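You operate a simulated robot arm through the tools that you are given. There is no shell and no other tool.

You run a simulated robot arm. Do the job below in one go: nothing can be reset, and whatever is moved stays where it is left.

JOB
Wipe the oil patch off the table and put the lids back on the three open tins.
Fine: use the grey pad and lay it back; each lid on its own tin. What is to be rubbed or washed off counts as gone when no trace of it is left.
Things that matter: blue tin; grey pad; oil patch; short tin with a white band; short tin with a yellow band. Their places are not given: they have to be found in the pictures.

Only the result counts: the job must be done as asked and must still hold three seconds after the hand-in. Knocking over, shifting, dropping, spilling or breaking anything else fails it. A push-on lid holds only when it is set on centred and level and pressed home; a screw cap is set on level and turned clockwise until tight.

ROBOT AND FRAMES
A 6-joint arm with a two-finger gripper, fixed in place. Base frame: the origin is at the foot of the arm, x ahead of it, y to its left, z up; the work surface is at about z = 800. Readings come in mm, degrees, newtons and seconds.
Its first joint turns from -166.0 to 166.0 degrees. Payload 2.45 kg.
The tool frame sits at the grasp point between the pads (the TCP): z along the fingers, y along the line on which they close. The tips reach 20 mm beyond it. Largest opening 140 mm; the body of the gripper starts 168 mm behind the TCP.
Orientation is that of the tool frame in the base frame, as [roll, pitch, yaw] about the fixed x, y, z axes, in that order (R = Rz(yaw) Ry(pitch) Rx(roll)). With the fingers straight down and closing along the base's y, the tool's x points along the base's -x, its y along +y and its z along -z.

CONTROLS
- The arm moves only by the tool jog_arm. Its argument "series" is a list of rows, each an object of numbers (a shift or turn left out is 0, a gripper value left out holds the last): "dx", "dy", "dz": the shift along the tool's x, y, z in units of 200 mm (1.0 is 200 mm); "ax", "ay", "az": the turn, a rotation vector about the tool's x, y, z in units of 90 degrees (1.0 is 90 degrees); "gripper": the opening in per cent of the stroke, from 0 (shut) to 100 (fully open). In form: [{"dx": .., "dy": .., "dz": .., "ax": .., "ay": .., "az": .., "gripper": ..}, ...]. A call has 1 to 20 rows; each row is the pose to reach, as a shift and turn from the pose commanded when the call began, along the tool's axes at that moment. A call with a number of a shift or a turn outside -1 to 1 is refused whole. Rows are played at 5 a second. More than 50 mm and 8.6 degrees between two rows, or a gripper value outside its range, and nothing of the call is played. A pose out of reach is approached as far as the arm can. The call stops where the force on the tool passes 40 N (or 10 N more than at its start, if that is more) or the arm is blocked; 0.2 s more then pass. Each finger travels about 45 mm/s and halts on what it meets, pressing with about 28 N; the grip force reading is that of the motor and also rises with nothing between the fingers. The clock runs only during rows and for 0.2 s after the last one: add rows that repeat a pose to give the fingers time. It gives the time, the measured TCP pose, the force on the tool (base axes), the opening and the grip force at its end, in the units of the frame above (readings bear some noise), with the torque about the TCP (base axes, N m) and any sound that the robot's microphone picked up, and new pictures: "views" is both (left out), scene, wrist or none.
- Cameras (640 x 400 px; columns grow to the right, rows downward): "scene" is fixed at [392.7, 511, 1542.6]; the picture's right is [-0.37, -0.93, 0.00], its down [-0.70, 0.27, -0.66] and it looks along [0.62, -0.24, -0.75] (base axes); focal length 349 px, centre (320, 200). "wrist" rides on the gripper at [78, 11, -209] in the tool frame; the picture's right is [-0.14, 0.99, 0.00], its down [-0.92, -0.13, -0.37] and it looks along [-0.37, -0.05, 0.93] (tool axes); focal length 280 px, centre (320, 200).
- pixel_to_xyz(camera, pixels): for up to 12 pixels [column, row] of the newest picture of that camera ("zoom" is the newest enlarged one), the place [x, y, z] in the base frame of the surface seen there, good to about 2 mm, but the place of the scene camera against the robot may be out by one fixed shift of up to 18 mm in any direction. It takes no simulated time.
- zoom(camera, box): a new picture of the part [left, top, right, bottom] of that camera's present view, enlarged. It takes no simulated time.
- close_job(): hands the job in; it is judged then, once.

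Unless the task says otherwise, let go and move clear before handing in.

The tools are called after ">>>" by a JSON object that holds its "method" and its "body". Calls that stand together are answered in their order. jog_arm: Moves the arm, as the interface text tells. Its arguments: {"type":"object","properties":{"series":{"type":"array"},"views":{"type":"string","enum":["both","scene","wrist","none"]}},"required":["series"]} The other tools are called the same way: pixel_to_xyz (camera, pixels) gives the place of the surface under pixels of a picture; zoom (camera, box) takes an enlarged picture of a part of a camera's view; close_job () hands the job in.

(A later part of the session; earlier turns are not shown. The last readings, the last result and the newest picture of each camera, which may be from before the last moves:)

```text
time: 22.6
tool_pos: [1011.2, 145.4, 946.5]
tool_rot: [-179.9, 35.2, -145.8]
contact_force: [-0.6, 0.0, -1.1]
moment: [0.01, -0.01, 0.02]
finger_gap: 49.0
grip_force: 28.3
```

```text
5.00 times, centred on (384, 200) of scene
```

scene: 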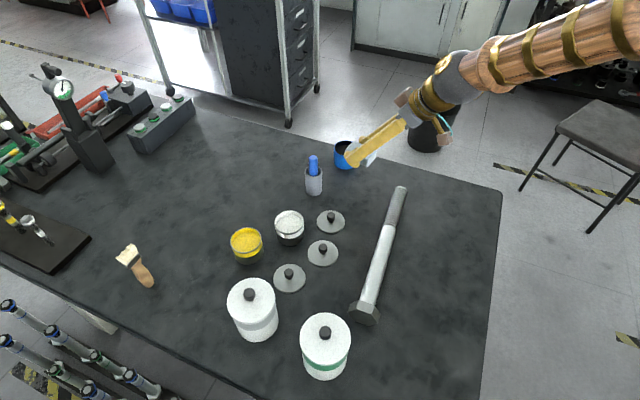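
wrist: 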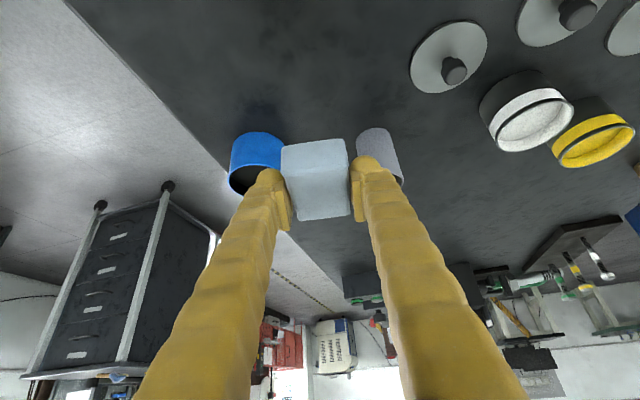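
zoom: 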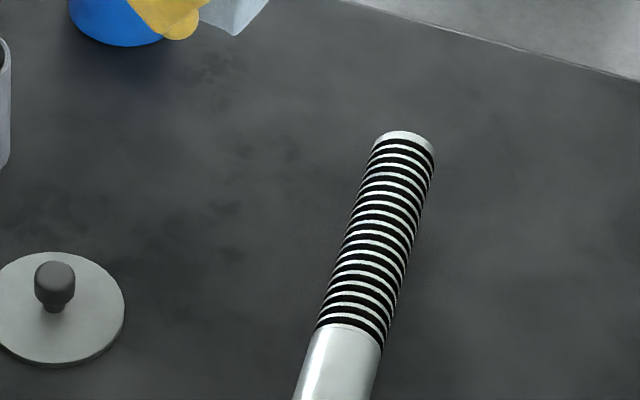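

The table is clean; what remains is the same cloudy mottling seen all over it. I'll carry the pad back over its old place and lower it until it nearly touches.

>>> {"method": "jog_arm", "body": {"series": [{"dx": 0.0163, "dy": -0.2, "dz": -0.0115}, {"dx": 0.0327, "dy": -0.4, "dz": -0.023}, {"dx": 0.0613, "dy": -0.525, "dz": -0.0432}, {"dx": 0.1765, "dy": -0.525, "dz": 0.1202}, {"dx": 0.2917, "dy": -0.525, "dz": 0.2836}, {"dx": 0.3637, "dy": -0.525, "dz": 0.3857}, {"dx": 0.3954, "dy": -0.525, "dz": 0.4307}, {"dx": 0.4011, "dy": -0.525, "dz": 0.4388}, {"dx": 0.4011, "dy": -0.525, "dz": 0.4388}], "views": "both"}}

```text
time: 24.6
tool_pos: [1059.7, 49.2, 828.5]
tool_rot: [-179.9, 35.3, -145.9]
contact_force: [0.2, -0.4, 0.4]
moment: [0.01, -0.01, 0.0]
finger_gap: 48.6
grip_force: 28.1
```

scene: 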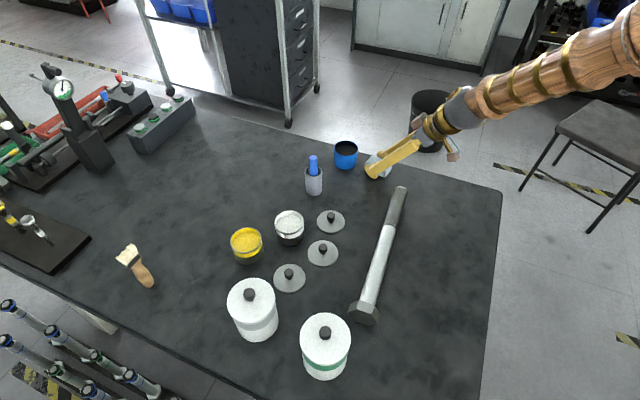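
wrist: 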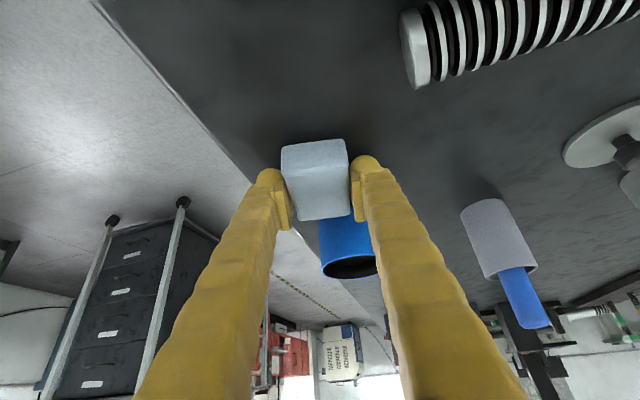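

The pad hangs just above its place with no contact yet. I lower it by small steps until it touches, then open.

>>> {"method": "jog_arm", "body": {"series": [{"dx": 0.0017, "dz": 0.0025}, {"dx": 0.0035, "dz": 0.0049}, {"dx": 0.0035, "dz": 0.0049}], "views": "none"}}

```text
time: 25.4
tool_pos: [1059.9, 49.7, 828.9]
tool_rot: [-180.0, 35.1, -145.8]
contact_force: [-0.1, -0.1, -0.1]
moment: [0.0, 0.01, 0.0]
finger_gap: 48.7
grip_force: 28.0
```

Touch must be within a millimetre, which is fine for a soft pad. I open the fingers and then rise straight up.

>>> {"method": "jog_arm", "body": {"series": [{"gripper": 38}, {"gripper": 45}, {"gripper": 55}, {"gripper": 60}, {"gripper": 60}, {"gripper": 60}], "views": "wrist"}}

```text
time: 26.8
tool_pos: [1060.2, 51.2, 828.2]
tool_rot: [-179.9, 35.3, -145.8]
contact_force: [-0.1, 0.0, 0.2]
moment: [0.02, -0.01, -0.01]
finger_gap: 83.7
grip_force: 0.1
```

wrist: 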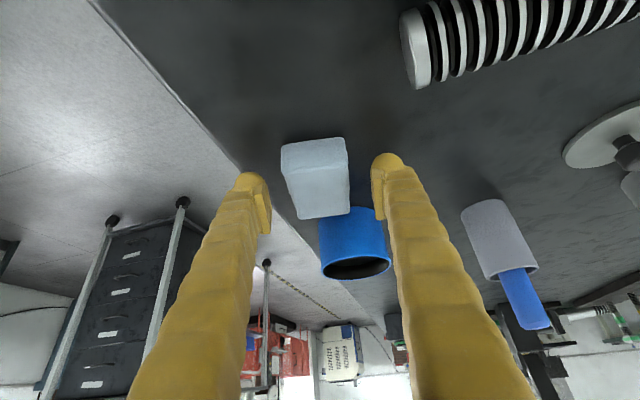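

The pad lies back in place, free of the fingers. Before retreating, the lid at wrist (605,150) is seen from a low angle; I'll zoom on it, then rise.

>>> {"method": "zoom", "body": {"camera": "wrist", "box": [544, 90, 640, 190]}}

>>> {"method": "jog_arm", "body": {"series": [{"dx": -0.0864, "dz": -0.1226}, {"dx": -0.1728, "dz": -0.2451}, {"dx": -0.2592, "dz": -0.3677}, {"dx": -0.3456, "dz": -0.49}, {"dx": -0.3456, "dz": -0.49}], "views": "both"}}

```text
4.00 times, centred on (592, 140) of wrist
```

zoom: 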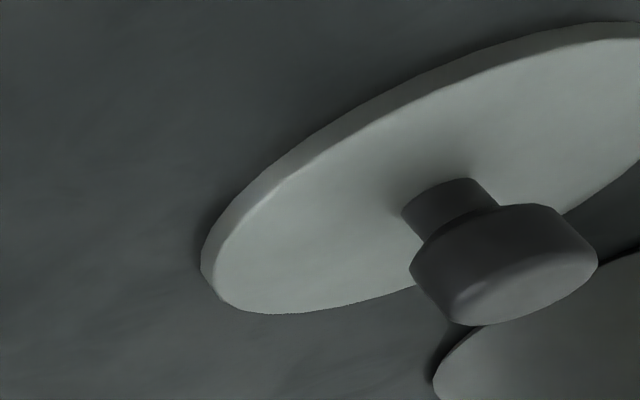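

```text
time: 28.0
tool_pos: [1058.2, 50.2, 948.0]
tool_rot: [-180.0, 35.2, -145.8]
contact_force: [-1.0, 0.7, -0.4]
moment: [0.0, 0.02, 0.0]
finger_gap: 83.9
grip_force: 0.0
```

scene: 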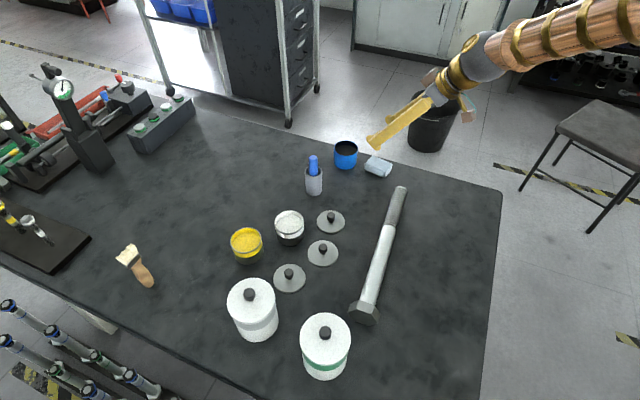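
wrist: 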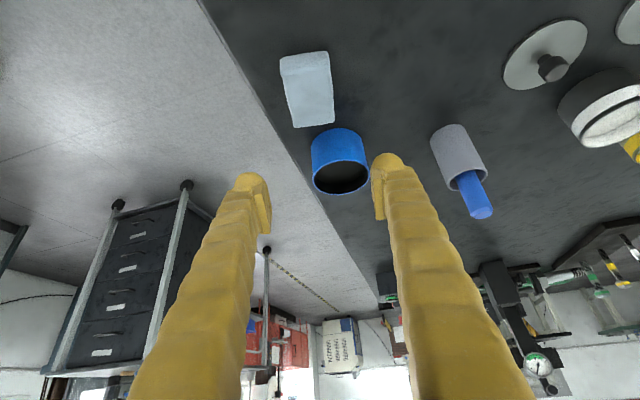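

Lids are plain 6 mm discs with a mushroom knob. Now I'll measure the blue tin's rim from this closer viewpoint.

>>> {"method": "zoom", "body": {"camera": "wrist", "box": [295, 120, 391, 200]}}

```text
5.00 times, centred on (343, 160) of wrist
```

zoom: 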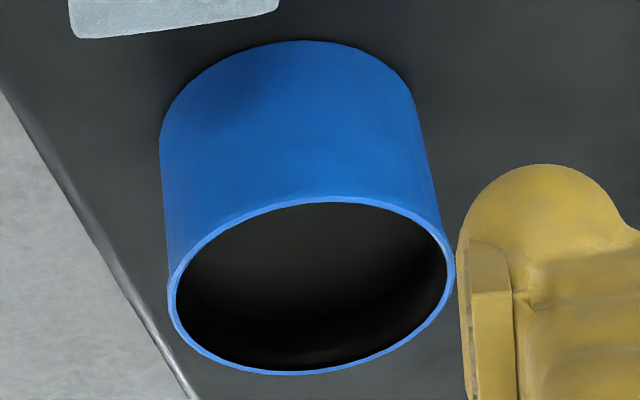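

>>> {"method": "pixel_to_xyz", "body": {"camera": "zoom", "pixels": [[170, 291], [452, 265], [330, 198], [290, 373], [200, 241], [430, 222], [200, 345], [430, 315], [270, 208], [360, 358], [172, 275], [451, 280]]}}

```text
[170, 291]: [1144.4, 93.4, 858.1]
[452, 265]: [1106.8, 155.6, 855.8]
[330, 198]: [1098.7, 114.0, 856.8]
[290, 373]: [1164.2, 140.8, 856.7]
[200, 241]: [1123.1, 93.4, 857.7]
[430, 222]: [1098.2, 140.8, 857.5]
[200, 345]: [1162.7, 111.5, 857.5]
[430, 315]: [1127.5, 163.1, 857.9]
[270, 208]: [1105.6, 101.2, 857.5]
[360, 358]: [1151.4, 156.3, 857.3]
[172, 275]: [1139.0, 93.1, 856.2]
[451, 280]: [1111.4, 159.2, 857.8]
```

The blue rim fits a circle centred (1130.5,127.5,857.5), diameter about 73 — equal to the other tins, and r = 1138 mm is far out. I'll test in free air, well above the tin, whether the tilted tool reaches there.

>>> {"method": "jog_arm", "body": {"series": [{"dx": -0.1054, "dy": 0.029, "dz": 0.0743, "ax": 0.045, "az": 0.0635}, {"dx": -0.2108, "dy": 0.0575, "dz": 0.1486, "ax": 0.09, "az": 0.127}, {"dx": -0.3162, "dy": 0.086, "dz": 0.2229, "ax": 0.135, "az": 0.1905}, {"dx": -0.4216, "dy": 0.115, "dz": 0.2972, "ax": 0.179, "az": 0.254}, {"dx": -0.4216, "dy": 0.115, "dz": 0.2972, "ax": 0.179, "az": 0.254}, {"dx": -0.4216, "dy": 0.115, "dz": 0.2972, "ax": 0.179, "az": 0.254}], "views": "both"}}

```text
time: 29.4
tool_pos: [1132.2, 127.4, 947.8]
tool_rot: [180.0, 35.2, -173.8]
contact_force: [0.5, -0.5, -0.4]
moment: [-0.01, 0.0, 0.01]
finger_gap: 84.0
grip_force: 0.1
```

scene: 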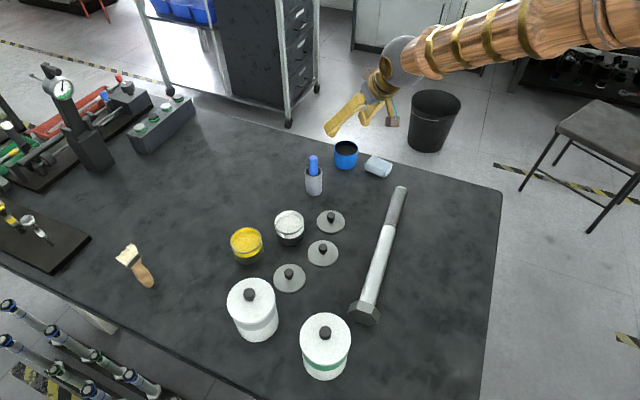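
wrist: 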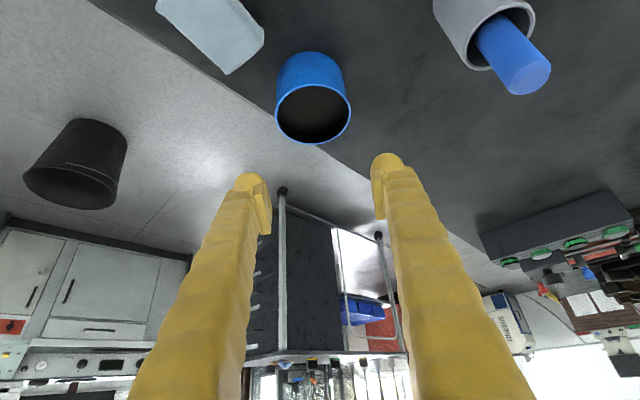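

It reached (1132,127,948) at 35° tilt. I'll check it also reaches down to z about 893, still above the rim.

>>> {"method": "jog_arm", "body": {"series": [{"dx": 0.072, "dz": 0.102}, {"dx": 0.144, "dz": 0.2043}, {"dx": 0.158, "dz": 0.2247}, {"dx": 0.158, "dz": 0.2247}], "views": "wrist"}}

```text
time: 30.4
tool_pos: [1131.6, 126.2, 892.5]
tool_rot: [179.9, 35.1, -173.8]
contact_force: [0.2, -0.2, 0.5]
moment: [0.0, -0.01, 0.02]
finger_gap: 84.4
grip_force: 0.1
```

wrist: 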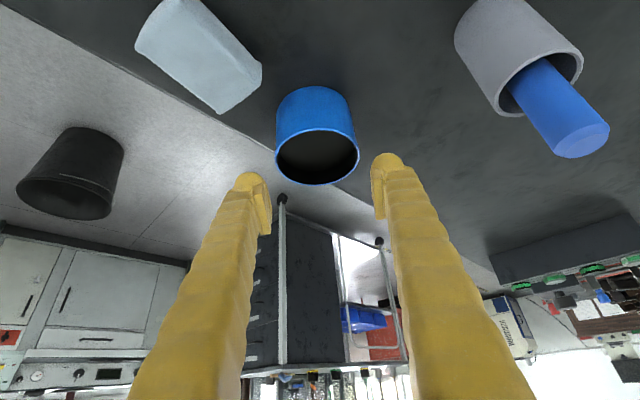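

Reachable. From this close view I'll refine the blue rim's centre once more.

>>> {"method": "zoom", "body": {"camera": "wrist", "box": [265, 105, 369, 195]}}

>>> {"method": "pixel_to_xyz", "body": {"camera": "wrist", "pixels": [[277, 161], [357, 153], [314, 130], [319, 184], [290, 139], [343, 133], [292, 179], [346, 174], [282, 150], [353, 165]]}}

```text
4.44 times, centred on (317, 150) of wrist
```

zoom: 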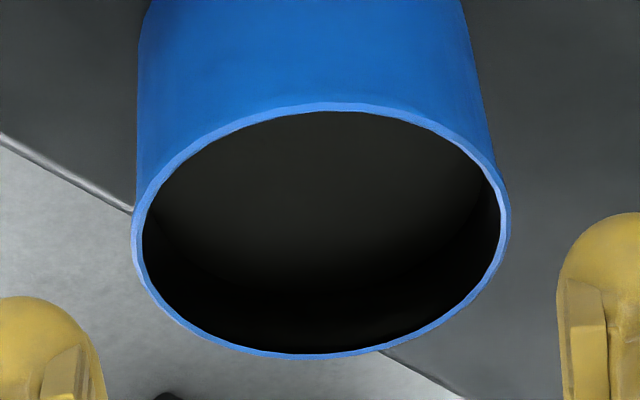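

```text
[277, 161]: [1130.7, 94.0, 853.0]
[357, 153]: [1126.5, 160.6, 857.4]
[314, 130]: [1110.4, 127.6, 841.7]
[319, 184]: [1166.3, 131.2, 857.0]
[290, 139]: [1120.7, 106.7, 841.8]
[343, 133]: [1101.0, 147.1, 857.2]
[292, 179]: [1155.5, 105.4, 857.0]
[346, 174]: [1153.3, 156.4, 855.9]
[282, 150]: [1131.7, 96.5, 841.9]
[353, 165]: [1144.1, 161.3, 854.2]
```

>>> {"method": "pixel_to_xyz", "body": {"camera": "zoom", "pixels": [[136, 248], [505, 215], [325, 107], [315, 356], [190, 148], [460, 137], [190, 318], [455, 303], [145, 200], [500, 180], [250, 345], [395, 340]]}}

```text
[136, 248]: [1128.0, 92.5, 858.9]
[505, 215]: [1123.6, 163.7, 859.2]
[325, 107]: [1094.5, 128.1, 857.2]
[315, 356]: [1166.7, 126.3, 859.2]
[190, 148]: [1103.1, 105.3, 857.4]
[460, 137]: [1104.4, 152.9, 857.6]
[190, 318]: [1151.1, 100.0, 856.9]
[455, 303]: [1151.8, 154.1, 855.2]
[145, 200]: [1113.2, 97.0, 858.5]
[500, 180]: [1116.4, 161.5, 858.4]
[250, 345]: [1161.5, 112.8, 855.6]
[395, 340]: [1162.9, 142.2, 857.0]
```

The blue rim centre is confirmed at (1130.6,128.0,857.5). I'll keep this tilt and yaw, rise, and go above the farthest lid near (925,262) to see its knob closely.

>>> {"method": "jog_arm", "body": {"series": [{"dx": -0.072, "dz": -0.102}, {"dx": -0.1584, "dz": -0.2247}, {"dx": -0.0043, "dy": 0.158, "dz": -0.3333}, {"dx": 0.1498, "dy": 0.316, "dz": -0.4419}, {"dx": 0.3039, "dy": 0.474, "dz": -0.5505}, {"dx": 0.458, "dy": 0.632, "dz": -0.6591}, {"dx": 0.6121, "dy": 0.7905, "dz": -0.7677}, {"dx": 0.6121, "dy": 0.7905, "dz": -0.7677}], "views": "wrist"}}

```text
time: 32.2
tool_pos: [926.7, 262.7, 945.1]
tool_rot: [-179.9, 35.2, -173.9]
contact_force: [0.6, -0.6, 0.4]
moment: [-0.02, 0.05, 0.02]
finger_gap: 84.0
grip_force: 0.0
```

wrist: 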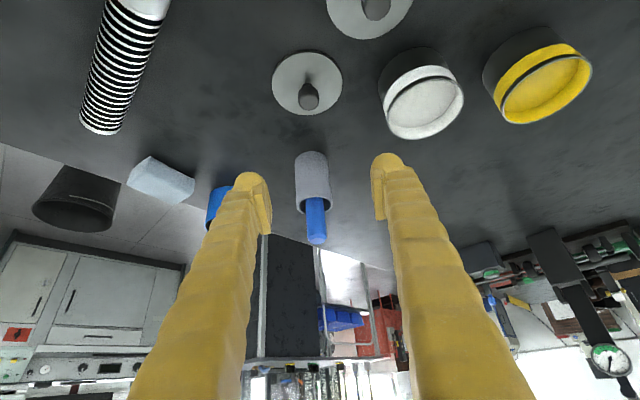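

The lid lies at wrist (308,83), with the white tin at (425,103) and the yellow one at (545,90). I'll zoom on each for rim and knob centres.

>>> {"method": "zoom", "body": {"camera": "wrist", "box": [260, 45, 356, 120]}}

>>> {"method": "pixel_to_xyz", "body": {"camera": "zoom", "pixels": [[80, 213], [545, 230], [320, 45], [310, 455], [320, 315], [330, 240], [270, 340], [385, 335]]}}

>>> {"method": "zoom", "body": {"camera": "wrist", "box": [370, 60, 482, 145]}}

>>> {"method": "zoom", "body": {"camera": "wrist", "box": [480, 40, 608, 130]}}

```text
5.33 times, centred on (308, 82) of wrist
```

zoom: 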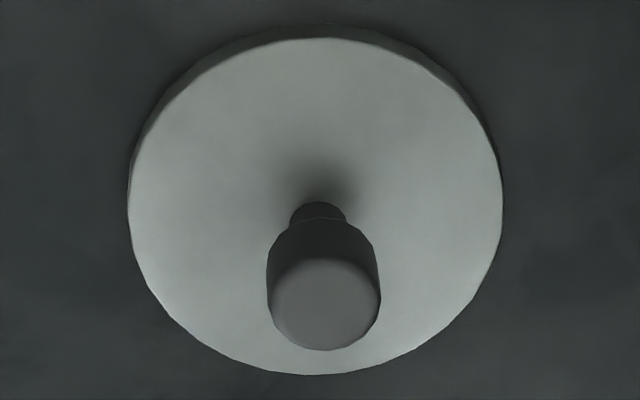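

```text
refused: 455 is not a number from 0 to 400
```

```text
4.71 times, centred on (426, 102) of wrist
```

zoom: 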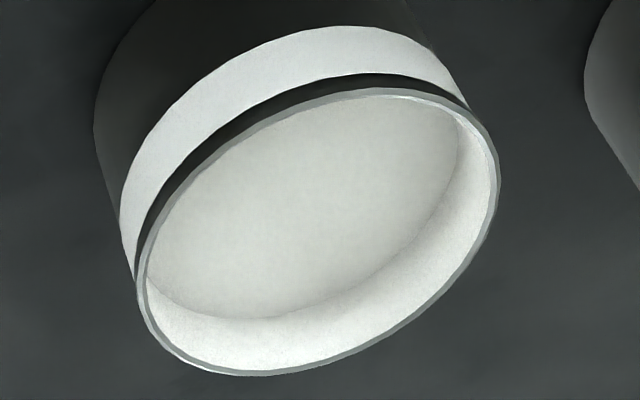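

```text
4.44 times, centred on (544, 85) of wrist
```

zoom: 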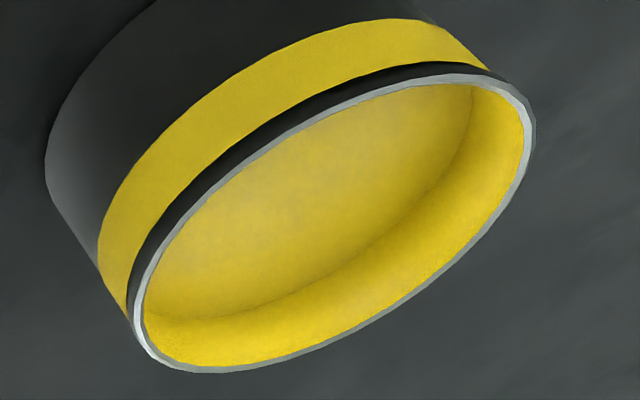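

I'll query the yellow rim now, then re-zoom the white tin and the lid for theirs.

>>> {"method": "pixel_to_xyz", "body": {"camera": "zoom", "pixels": [[137, 320], [531, 145], [467, 77], [205, 370], [300, 120], [352, 338], [200, 195], [460, 263], [390, 84], [270, 365], [148, 258], [510, 90]]}}

>>> {"method": "zoom", "body": {"camera": "wrist", "box": [370, 60, 482, 145]}}

>>> {"method": "pixel_to_xyz", "body": {"camera": "zoom", "pixels": [[140, 280], [496, 180], [400, 92], [235, 373], [265, 126], [385, 338], [190, 180], [455, 268], [330, 100], [305, 368], [155, 225], [485, 130]]}}

>>> {"method": "zoom", "body": {"camera": "wrist", "box": [260, 45, 356, 120]}}

>>> {"method": "pixel_to_xyz", "body": {"camera": "zoom", "pixels": [[130, 210], [500, 205], [320, 42], [312, 371], [325, 305], [325, 262], [325, 345], [280, 305], [372, 305], [190, 90], [445, 325], [190, 330]]}}

```text
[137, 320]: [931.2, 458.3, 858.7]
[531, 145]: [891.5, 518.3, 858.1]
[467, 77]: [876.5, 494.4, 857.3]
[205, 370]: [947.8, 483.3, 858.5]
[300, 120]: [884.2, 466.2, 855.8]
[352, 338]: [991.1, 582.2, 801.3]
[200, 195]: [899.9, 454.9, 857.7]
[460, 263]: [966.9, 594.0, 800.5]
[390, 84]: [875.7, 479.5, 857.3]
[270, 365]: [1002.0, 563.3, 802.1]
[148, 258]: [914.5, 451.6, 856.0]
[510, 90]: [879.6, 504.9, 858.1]
```

```text
4.71 times, centred on (426, 102) of wrist
```

zoom: 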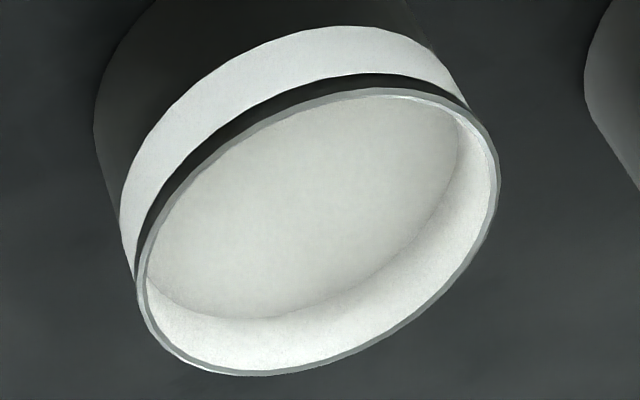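

```text
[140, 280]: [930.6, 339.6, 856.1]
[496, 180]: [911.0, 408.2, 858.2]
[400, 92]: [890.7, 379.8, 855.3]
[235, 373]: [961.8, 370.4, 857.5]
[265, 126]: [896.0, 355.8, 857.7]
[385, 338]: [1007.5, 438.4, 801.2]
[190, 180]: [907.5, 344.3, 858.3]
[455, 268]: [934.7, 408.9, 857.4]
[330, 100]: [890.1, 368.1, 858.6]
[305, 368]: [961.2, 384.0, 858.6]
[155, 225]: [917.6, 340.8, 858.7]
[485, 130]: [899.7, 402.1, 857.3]
```

```text
5.33 times, centred on (308, 82) of wrist
```

zoom: 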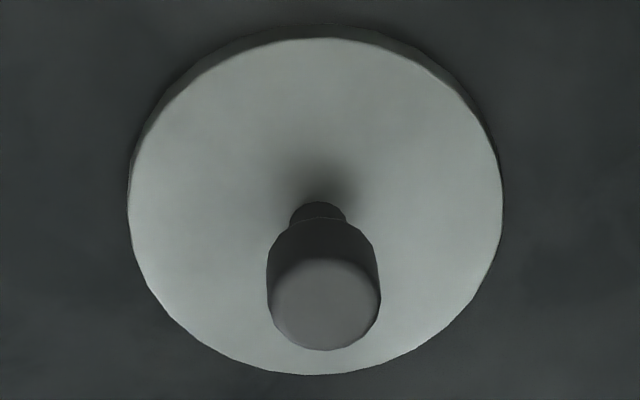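

```text
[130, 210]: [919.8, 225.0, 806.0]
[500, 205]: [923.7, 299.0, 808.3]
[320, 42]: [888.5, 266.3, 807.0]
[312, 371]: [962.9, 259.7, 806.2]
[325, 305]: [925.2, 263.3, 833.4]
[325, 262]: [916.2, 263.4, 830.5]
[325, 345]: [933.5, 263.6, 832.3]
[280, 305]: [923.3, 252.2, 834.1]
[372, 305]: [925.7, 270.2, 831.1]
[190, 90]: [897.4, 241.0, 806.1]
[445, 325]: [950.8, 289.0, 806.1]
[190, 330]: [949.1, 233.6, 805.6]
```

Tin centres: white (925.8,375.2), yellow (911.2,488), rims at z≈857.7; the lid's centre and knob are at (925.5,262.5). I lower the tool around that knob to z about 838.

>>> {"method": "jog_arm", "body": {"series": [{"dx": 0.1037, "dz": 0.1471}, {"dx": 0.2074, "dz": 0.2941}, {"dx": 0.27, "dz": 0.383}, {"dx": 0.295, "dz": 0.4225}, {"dx": 0.308, "dz": 0.4435}, {"dx": 0.308, "dz": 0.4435}], "views": "both"}}

```text
time: 33.6
tool_pos: [927.6, 262.4, 839.8]
tool_rot: [179.9, 35.2, -173.8]
contact_force: [-0.2, 0.3, 0.6]
moment: [0.01, 0.0, -0.02]
finger_gap: 83.9
grip_force: 0.0
```

scene: 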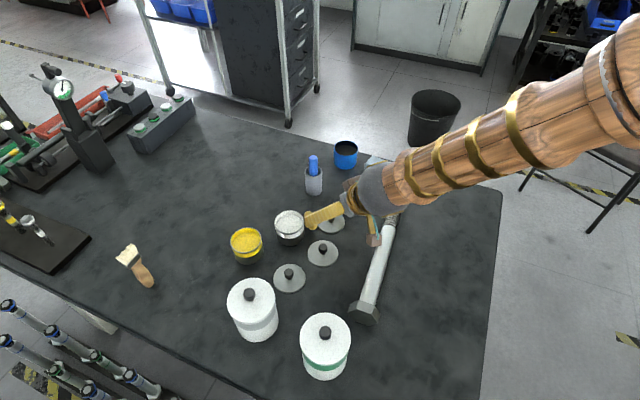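
wrist: 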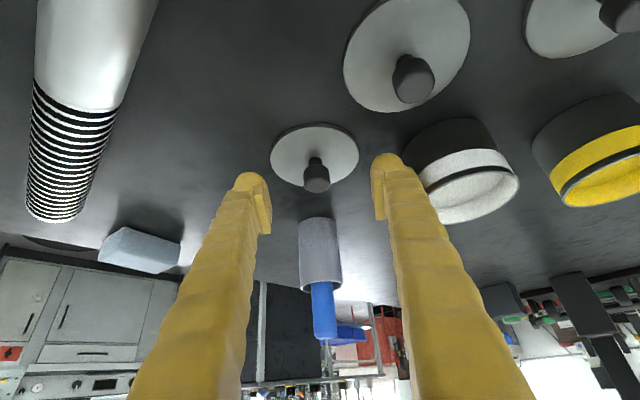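

The knob stands midway between the fingertips at wrist (317,175). I close on it.

>>> {"method": "jog_arm", "body": {"series": [{"gripper": 45}, {"gripper": 30}, {"gripper": 20}, {"gripper": 10}, {"gripper": 5}, {"gripper": 5}, {"gripper": 5}], "views": "wrist"}}

>>> {"method": "zoom", "body": {"camera": "wrist", "box": [250, 100, 378, 200]}}

```text
time: 35.2
tool_pos: [928.5, 262.6, 839.5]
tool_rot: [180.0, 35.2, -173.8]
contact_force: [1.4, -0.5, 0.5]
moment: [0.06, -0.01, -0.05]
finger_gap: 17.8
grip_force: 28.0
```

wrist: 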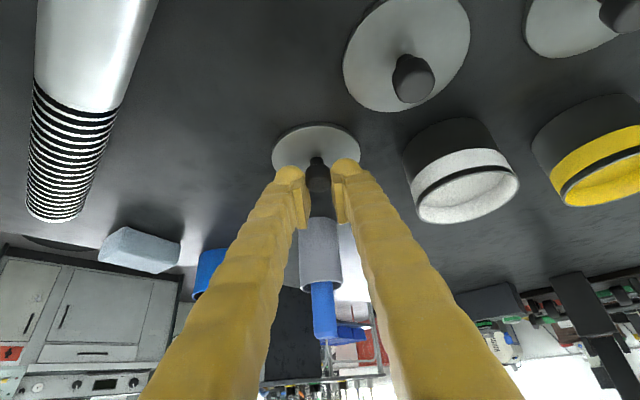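

```text
4.00 times, centred on (314, 150) of wrist
```

zoom: 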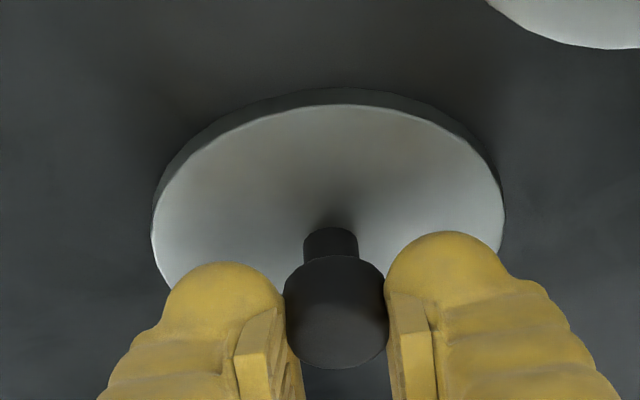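

The knob is held with a 17.8 mm gap at 28 N. I lift 25 mm gently and check that the lid comes up level.

>>> {"method": "jog_arm", "body": {"series": [{"dx": -0.0144, "dz": -0.0204}, {"dx": -0.0432, "dz": -0.0613}, {"dx": -0.072, "dz": -0.1021}, {"dx": -0.072, "dz": -0.1021}], "views": "both"}}

>>> {"method": "zoom", "body": {"camera": "wrist", "box": [250, 100, 378, 200]}}

>>> {"method": "pixel_to_xyz", "body": {"camera": "zoom", "pixels": [[155, 225], [500, 200], [330, 108], [220, 140], [440, 125], [480, 160], [170, 280], [498, 230]]}}

```text
time: 36.2
tool_pos: [927.6, 264.3, 864.8]
tool_rot: [179.9, 35.2, -173.8]
contact_force: [-0.4, -0.2, -0.4]
moment: [0.01, 0.01, 0.02]
finger_gap: 17.7
grip_force: 28.2
```

scene: 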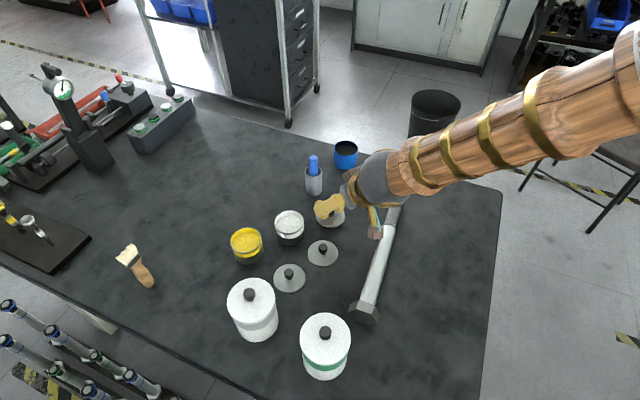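
wrist: 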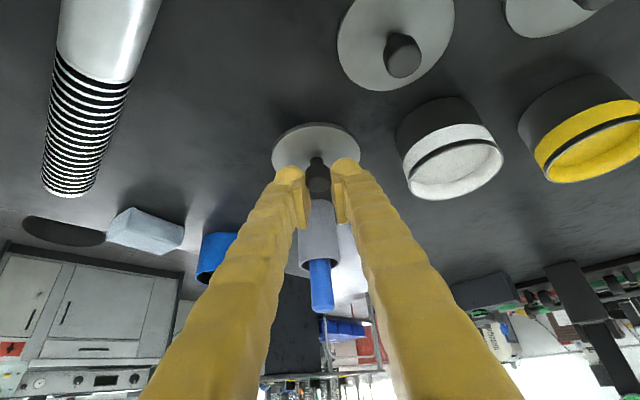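

```text
4.00 times, centred on (314, 150) of wrist
```

zoom: 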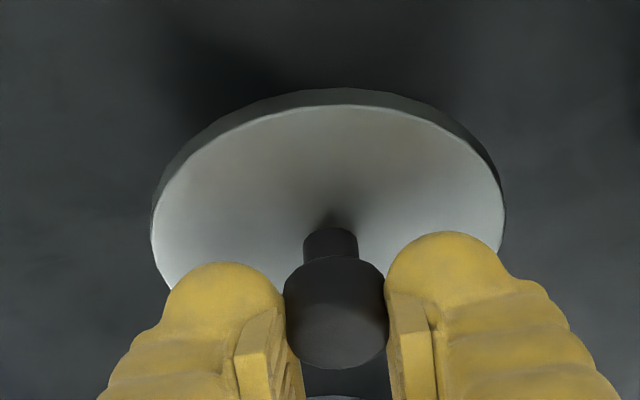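

```text
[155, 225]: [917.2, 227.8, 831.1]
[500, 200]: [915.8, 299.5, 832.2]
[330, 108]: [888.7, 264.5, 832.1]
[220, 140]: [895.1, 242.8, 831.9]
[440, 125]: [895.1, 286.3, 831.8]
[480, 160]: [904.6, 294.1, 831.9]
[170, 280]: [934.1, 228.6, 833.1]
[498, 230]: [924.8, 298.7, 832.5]
```

The lid rides level (edge points all at z≈832) and firmly. Before choosing its tin I want to see its underside for a mark, so I raise it and bring it back toward the middle of the workspace.

>>> {"method": "jog_arm", "body": {"series": [{"dx": -0.13, "dz": -0.19}, {"dx": -0.26, "dz": -0.38}, {"dx": -0.4, "dz": -0.57}, {"dx": -0.3, "dy": -0.12, "dz": -0.7}, {"dx": -0.16, "dy": -0.25, "dz": -0.8}, {"dx": -0.03, "dy": -0.38, "dz": -0.89}, {"dx": 0.099, "dy": -0.5, "dz": -0.987}, {"dx": 0.099, "dy": -0.5, "dz": -0.987}], "views": "none"}}

>>> {"method": "jog_arm", "body": {"series": [{"dx": 0.0035, "dz": -0.186}, {"dx": 0.007, "dz": -0.372}, {"dx": 0.0105, "dz": -0.558}, {"dx": 0.014, "dz": -0.744}, {"dx": 0.0174, "dz": -0.9296}, {"dx": 0.0174, "dz": -0.9296}], "views": "both"}}

```text
time: 38.0
tool_pos: [807.7, 149.8, 1014.1]
tool_rot: [180.0, 35.2, -173.8]
contact_force: [0.5, -0.6, -1.4]
moment: [0.01, 0.06, 0.0]
finger_gap: 17.8
grip_force: 27.4
```

```text
time: 39.4
tool_pos: [699.3, 137.4, 1164.6]
tool_rot: [-179.9, 35.2, -173.7]
contact_force: [0.1, 0.1, -0.7]
moment: [0.01, -0.04, -0.03]
finger_gap: 17.8
grip_force: 27.9
```

scene: 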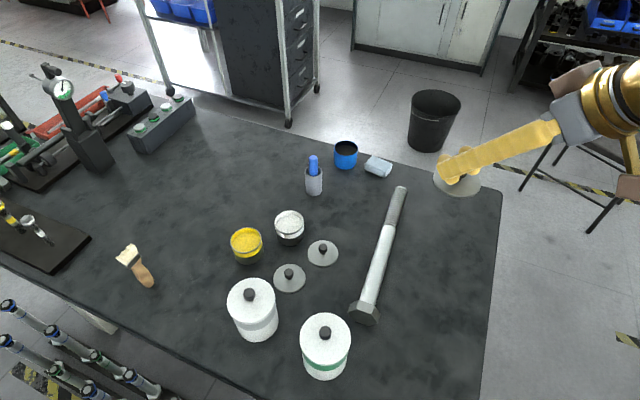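
wrist: 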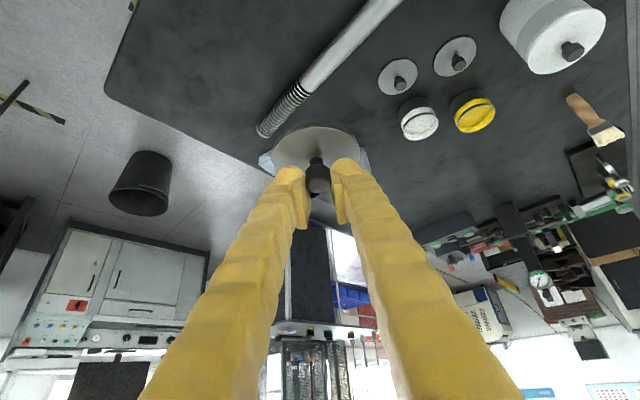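

Now I roll the hand about 75° so the lid's underside faces the scene camera.

>>> {"method": "jog_arm", "body": {"series": [{"ax": -0.0681, "az": 0.048}, {"ax": -0.1362, "az": 0.096}, {"ax": -0.2043, "az": 0.144}, {"ax": -0.2724, "az": 0.192}, {"ax": -0.3405, "az": 0.24}, {"ax": -0.4086, "az": 0.288}, {"ax": -0.4767, "az": 0.336}, {"ax": -0.5448, "az": 0.384}, {"ax": -0.6129, "az": 0.432}, {"ax": -0.681, "az": 0.48}, {"ax": -0.681, "az": 0.48}], "views": "scene"}}

```text
time: 41.8
tool_pos: [700.4, 137.9, 1165.0]
tool_rot: [102.3, 8.6, 151.9]
contact_force: [-0.8, -0.5, 0.7]
moment: [-0.01, 0.02, -0.01]
finger_gap: 17.9
grip_force: 28.0
```

scene: 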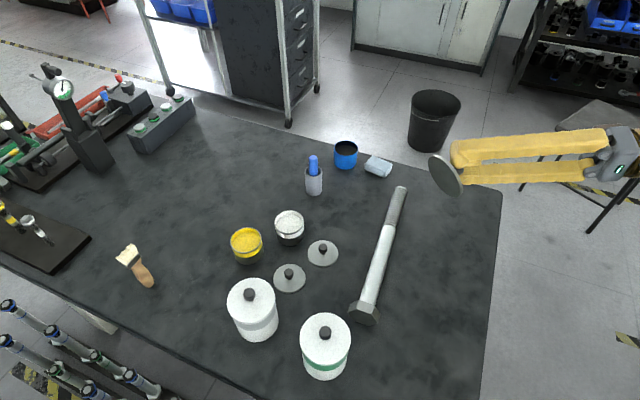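

>>> {"method": "zoom", "body": {"camera": "scene", "box": [415, 145, 479, 205]}}

```text
6.67 times, centred on (447, 175) of scene
```

zoom: 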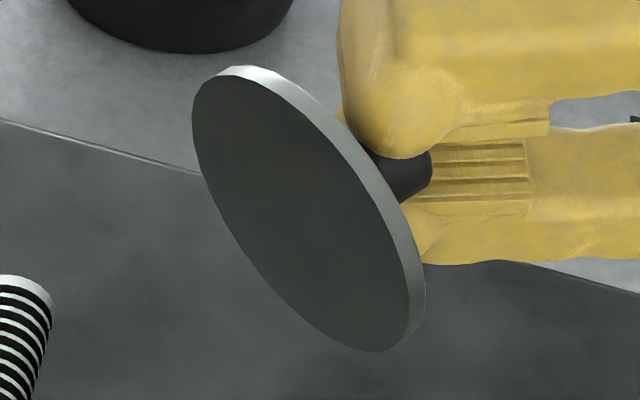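

The underside is plain grey and the lids all measure alike, so they fit any tin; I'll take the natural order (this far lid to the blue tin, middle to white, near to yellow). I roll the hand back level.

>>> {"method": "jog_arm", "body": {"series": [{"ax": 0.0681, "az": -0.048}, {"ax": 0.1362, "az": -0.096}, {"ax": 0.2043, "az": -0.144}, {"ax": 0.2724, "az": -0.192}, {"ax": 0.3405, "az": -0.24}, {"ax": 0.4086, "az": -0.288}, {"ax": 0.4767, "az": -0.336}, {"ax": 0.5448, "az": -0.384}, {"ax": 0.6129, "az": -0.432}, {"ax": 0.681, "az": -0.48}, {"ax": 0.681, "az": -0.48}], "views": "wrist"}}

>>> {"method": "zoom", "body": {"camera": "wrist", "box": [250, 100, 378, 200]}}

>>> {"method": "pixel_to_xyz", "body": {"camera": "zoom", "pixels": [[155, 225], [500, 200], [330, 108], [220, 140], [440, 125], [480, 160], [170, 280], [498, 230]]}}

```text
time: 44.2
tool_pos: [700.7, 139.4, 1165.1]
tool_rot: [-179.9, 35.1, -173.9]
contact_force: [-0.2, 0.0, -0.8]
moment: [-0.02, 0.01, -0.02]
finger_gap: 17.8
grip_force: 28.3
```

wrist: 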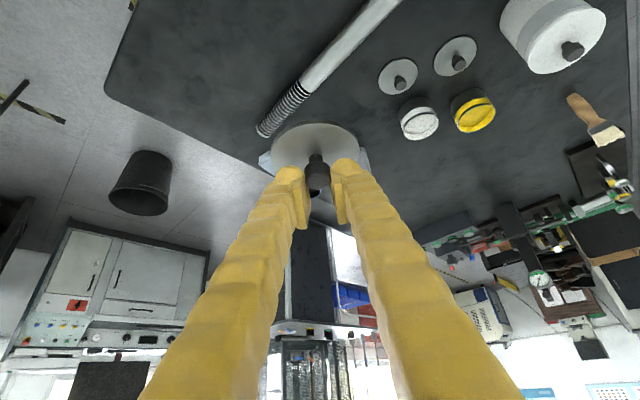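

```text
4.00 times, centred on (314, 150) of wrist
```

zoom: 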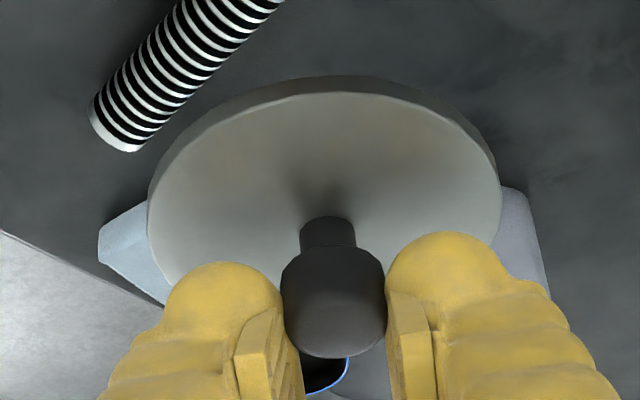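

```text
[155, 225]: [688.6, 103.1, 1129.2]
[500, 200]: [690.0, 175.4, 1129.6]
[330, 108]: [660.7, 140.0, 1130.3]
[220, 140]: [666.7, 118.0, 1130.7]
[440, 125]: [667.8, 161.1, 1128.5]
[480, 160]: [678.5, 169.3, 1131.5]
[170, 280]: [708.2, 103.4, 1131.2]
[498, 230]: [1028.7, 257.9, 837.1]
```

The lid seems to have rotated slightly in the grip (its top edge moved from zoom row 104 to 92). I'll measure its tilt with more points.

>>> {"method": "pixel_to_xyz", "body": {"camera": "zoom", "pixels": [[325, 97], [280, 100], [380, 100], [230, 130], [430, 125], [180, 190], [470, 180], [160, 240], [490, 215], [250, 250], [400, 225], [170, 275]]}}

```text
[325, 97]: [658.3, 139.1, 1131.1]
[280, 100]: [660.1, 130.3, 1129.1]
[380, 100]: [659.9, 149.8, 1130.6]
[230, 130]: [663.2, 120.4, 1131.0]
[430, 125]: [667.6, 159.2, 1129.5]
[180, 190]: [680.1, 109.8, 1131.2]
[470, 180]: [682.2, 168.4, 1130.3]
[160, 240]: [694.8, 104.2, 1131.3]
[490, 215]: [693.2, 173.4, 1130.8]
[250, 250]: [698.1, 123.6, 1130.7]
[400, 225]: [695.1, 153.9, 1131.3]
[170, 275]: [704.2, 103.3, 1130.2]
```

The lid is level within about 1°, just slid a few mm along the pads, so I'll re-measure over the tin. I carry it smoothly toward the blue tin in stages.

>>> {"method": "jog_arm", "body": {"series": [{"dx": -0.067, "dy": -0.014, "dz": 0.091}, {"dx": -0.134, "dy": -0.028, "dz": 0.182}, {"dx": -0.201, "dy": -0.043, "dz": 0.273}, {"dx": -0.268, "dy": -0.057, "dz": 0.364}, {"dx": -0.335, "dy": -0.071, "dz": 0.455}, {"dx": -0.402, "dy": -0.086, "dz": 0.546}, {"dx": -0.4688, "dy": -0.1, "dz": 0.6363}], "views": "none"}}

>>> {"method": "jog_arm", "body": {"series": [{"dx": -0.067, "dy": -0.014, "dz": 0.091}, {"dx": -0.134, "dy": -0.028, "dz": 0.182}, {"dx": -0.201, "dy": -0.043, "dz": 0.273}, {"dx": -0.268, "dy": -0.057, "dz": 0.364}, {"dx": -0.335, "dy": -0.071, "dz": 0.455}, {"dx": -0.402, "dy": -0.086, "dz": 0.546}, {"dx": -0.4688, "dy": -0.1, "dz": 0.6363}], "views": "none"}}

>>> {"method": "jog_arm", "body": {"series": [{"dx": -0.043, "dy": -0.014, "dz": 0.127}, {"dx": -0.086, "dy": -0.028, "dz": 0.254}, {"dx": -0.129, "dy": -0.043, "dz": 0.381}, {"dx": -0.172, "dy": -0.057, "dz": 0.508}, {"dx": -0.215, "dy": -0.071, "dz": 0.635}, {"dx": -0.2575, "dy": -0.085, "dz": 0.7625}, {"dx": -0.2575, "dy": -0.085, "dz": 0.7625}], "views": "both"}}

```text
time: 45.8
tool_pos: [851.7, 135.9, 1114.8]
tool_rot: [-179.9, 35.2, -173.8]
contact_force: [0.4, -0.2, -0.3]
moment: [0.03, 0.01, -0.01]
finger_gap: 17.5
grip_force: 27.9
```

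```text
time: 47.4
tool_pos: [1002.7, 130.8, 1065.3]
tool_rot: [180.0, 35.2, -173.8]
contact_force: [-0.1, -0.5, -0.2]
moment: [0.02, 0.01, 0.0]
finger_gap: 17.7
grip_force: 28.2
```

```text
time: 49.0
tool_pos: [1135.5, 127.7, 969.2]
tool_rot: [-180.0, 35.1, -173.8]
contact_force: [-0.1, 0.0, -1.1]
moment: [0.0, -0.01, 0.01]
finger_gap: 17.8
grip_force: 27.7
```

scene: 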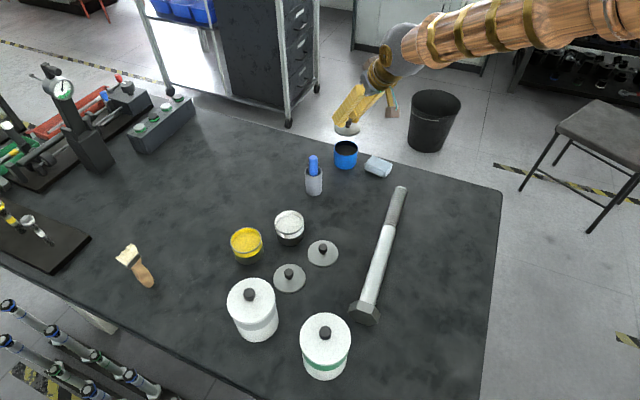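
wrist: 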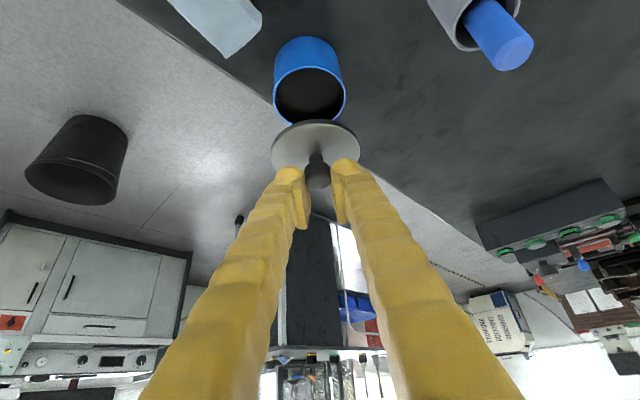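

The lid is above the blue tin. I descend to about 12 mm over the rim and measure the lid's edge against it.

>>> {"method": "jog_arm", "body": {"series": [{"dx": 0.055, "dz": 0.078}, {"dx": 0.11, "dz": 0.156}, {"dx": 0.145, "dz": 0.206}, {"dx": 0.167, "dz": 0.237}, {"dx": 0.167, "dz": 0.237}], "views": "both"}}

>>> {"method": "zoom", "body": {"camera": "wrist", "box": [250, 95, 378, 195]}}

>>> {"method": "zoom", "body": {"camera": "scene", "box": [310, 120, 390, 180]}}

```text
time: 50.2
tool_pos: [1134.3, 128.6, 912.1]
tool_rot: [-180.0, 35.2, -173.8]
contact_force: [-1.0, 0.7, -0.2]
moment: [0.01, 0.0, -0.01]
finger_gap: 17.6
grip_force: 27.9
```

scene: 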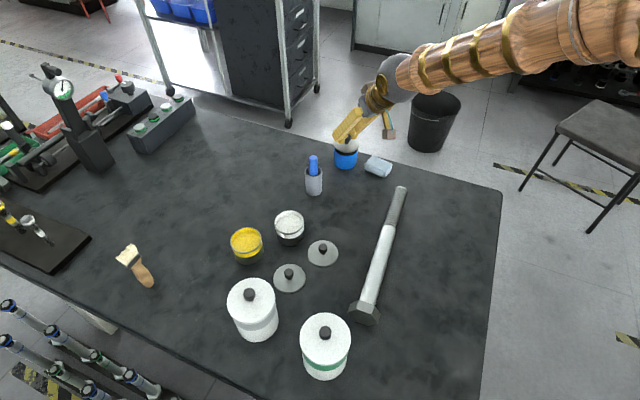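
wrist: 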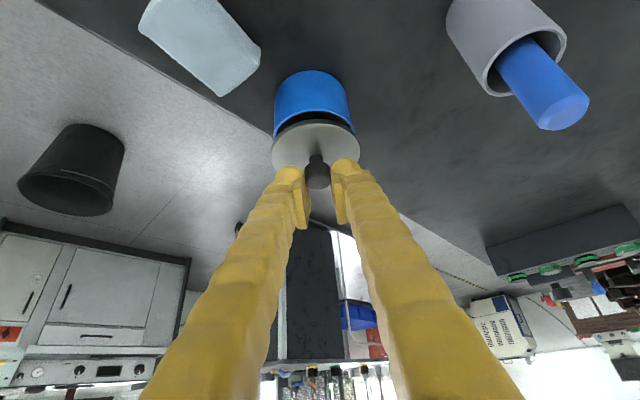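

```text
4.00 times, centred on (314, 145) of wrist
```

zoom: 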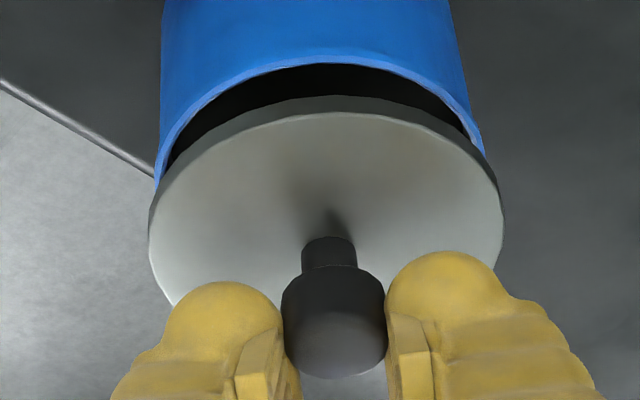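

```text
6.67 times, centred on (350, 150) of scene
```

zoom: 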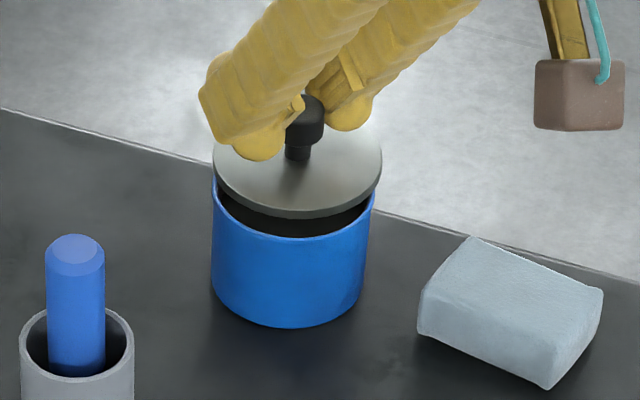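

I'll query the lid's surface and edges from the wrist zoom.

>>> {"method": "zoom", "body": {"camera": "wrist", "box": [250, 95, 378, 195]}}

>>> {"method": "pixel_to_xyz", "body": {"camera": "zoom", "pixels": [[325, 117], [250, 130], [400, 125], [180, 170], [470, 160], [152, 225], [498, 205], [160, 270], [498, 235], [240, 260], [420, 230], [300, 200]]}}

>>> {"method": "pixel_to_xyz", "body": {"camera": "zoom", "pixels": [[320, 66], [250, 78], [400, 75], [190, 120], [450, 105], [162, 165], [475, 135], [335, 260], [335, 330], [320, 120], [200, 155], [270, 125]]}}

```text
4.00 times, centred on (314, 145) of wrist
```

zoom: 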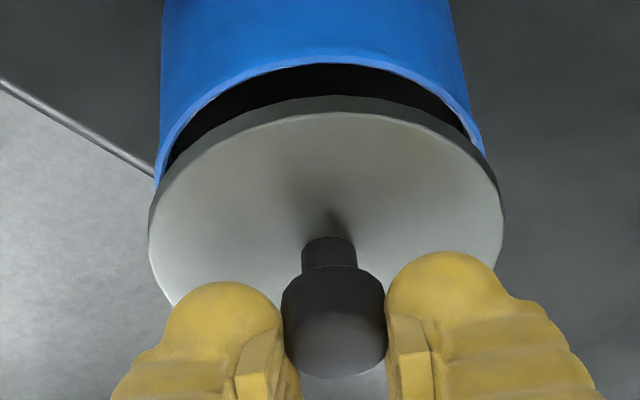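

```text
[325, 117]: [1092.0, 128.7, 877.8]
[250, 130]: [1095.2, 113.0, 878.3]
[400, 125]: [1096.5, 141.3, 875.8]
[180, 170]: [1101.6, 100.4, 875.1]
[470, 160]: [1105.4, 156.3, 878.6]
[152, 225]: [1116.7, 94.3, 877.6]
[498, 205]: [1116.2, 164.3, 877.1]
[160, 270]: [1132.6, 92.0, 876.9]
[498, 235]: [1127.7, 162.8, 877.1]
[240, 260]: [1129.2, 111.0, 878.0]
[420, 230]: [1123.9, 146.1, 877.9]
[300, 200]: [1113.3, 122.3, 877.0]
```

```text
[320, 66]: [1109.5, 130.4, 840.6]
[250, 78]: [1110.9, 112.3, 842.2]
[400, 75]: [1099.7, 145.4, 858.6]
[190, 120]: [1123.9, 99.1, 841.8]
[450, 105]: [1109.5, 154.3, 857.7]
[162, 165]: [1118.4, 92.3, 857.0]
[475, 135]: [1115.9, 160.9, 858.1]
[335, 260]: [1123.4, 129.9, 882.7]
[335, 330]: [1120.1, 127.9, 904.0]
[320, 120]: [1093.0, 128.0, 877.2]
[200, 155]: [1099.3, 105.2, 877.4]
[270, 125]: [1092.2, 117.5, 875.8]
```

The lid is level (z≈877.3 everywhere) with its centre at about (1129.2,128.7), versus the rim's (1130.6,128.0). I correct by 1.5/-0.7 mm and lower 12 mm, to just above contact.

>>> {"method": "jog_arm", "body": {"series": [{"dx": -0.0057, "dy": -0.0043, "dz": 0.004}, {"dx": 0.0116, "dy": -0.0043, "dz": 0.0285}, {"dx": 0.0289, "dy": -0.0043, "dz": 0.053}, {"dx": 0.0289, "dy": -0.0043, "dz": 0.053}], "views": "wrist"}}

>>> {"method": "zoom", "body": {"camera": "wrist", "box": [250, 95, 378, 195]}}

>>> {"method": "zoom", "body": {"camera": "scene", "box": [314, 125, 378, 165]}}

```text
time: 51.2
tool_pos: [1135.2, 127.8, 899.7]
tool_rot: [-180.0, 35.2, -173.8]
contact_force: [0.2, 0.4, -0.4]
moment: [-0.04, 0.02, -0.01]
finger_gap: 17.6
grip_force: 28.3
```

wrist: 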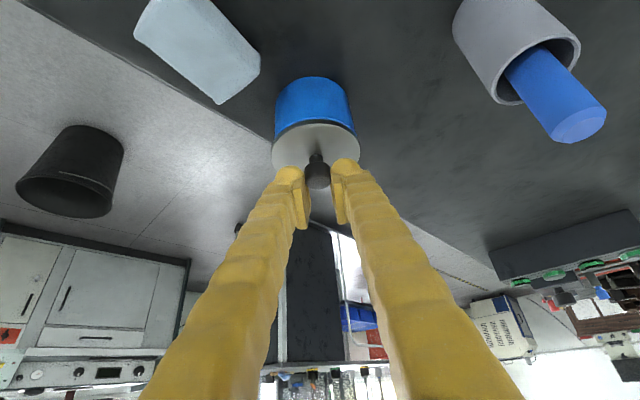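

```text
4.00 times, centred on (314, 145) of wrist
```

zoom: 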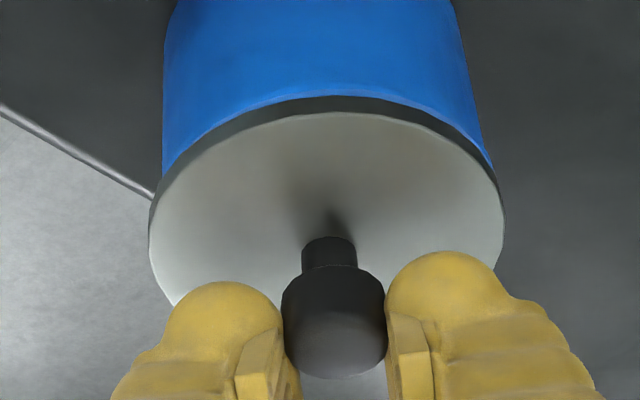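

```text
10.00 times, centred on (346, 145) of scene
```

zoom: 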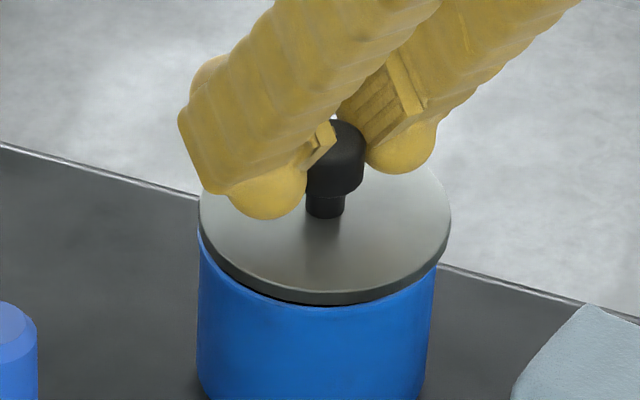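

Both views suggest the lid sits about 1.3 mm toward -y of the tin's axis (scene zoom: lid spans 199–451, tin 198–438). I'll query more edge points before correcting.

>>> {"method": "zoom", "body": {"camera": "wrist", "box": [262, 110, 374, 180]}}

>>> {"method": "pixel_to_xyz", "body": {"camera": "zoom", "pixels": [[330, 65], [200, 105], [455, 90], [115, 200], [540, 170], [105, 255], [555, 225], [110, 275], [552, 260], [330, 20], [180, 60], [490, 60]]}}

```text
5.71 times, centred on (318, 145) of wrist
```

zoom: 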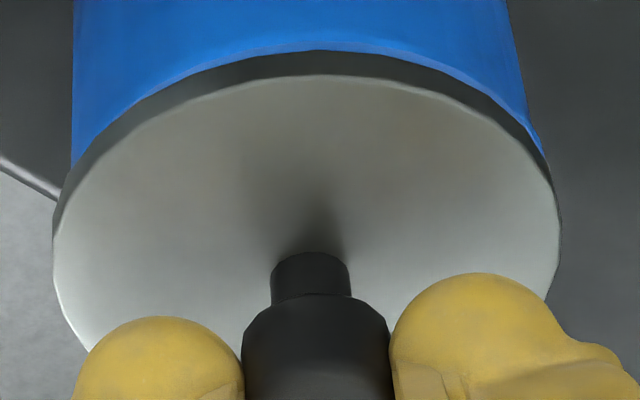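

```text
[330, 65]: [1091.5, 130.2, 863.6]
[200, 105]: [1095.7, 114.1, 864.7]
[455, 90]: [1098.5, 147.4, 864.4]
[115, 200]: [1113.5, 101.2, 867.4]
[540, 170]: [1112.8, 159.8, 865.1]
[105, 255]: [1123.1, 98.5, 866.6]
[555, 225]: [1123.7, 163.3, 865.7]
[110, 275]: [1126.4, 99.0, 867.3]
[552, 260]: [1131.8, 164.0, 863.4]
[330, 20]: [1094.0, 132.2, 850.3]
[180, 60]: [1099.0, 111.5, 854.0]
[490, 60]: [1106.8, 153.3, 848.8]
```

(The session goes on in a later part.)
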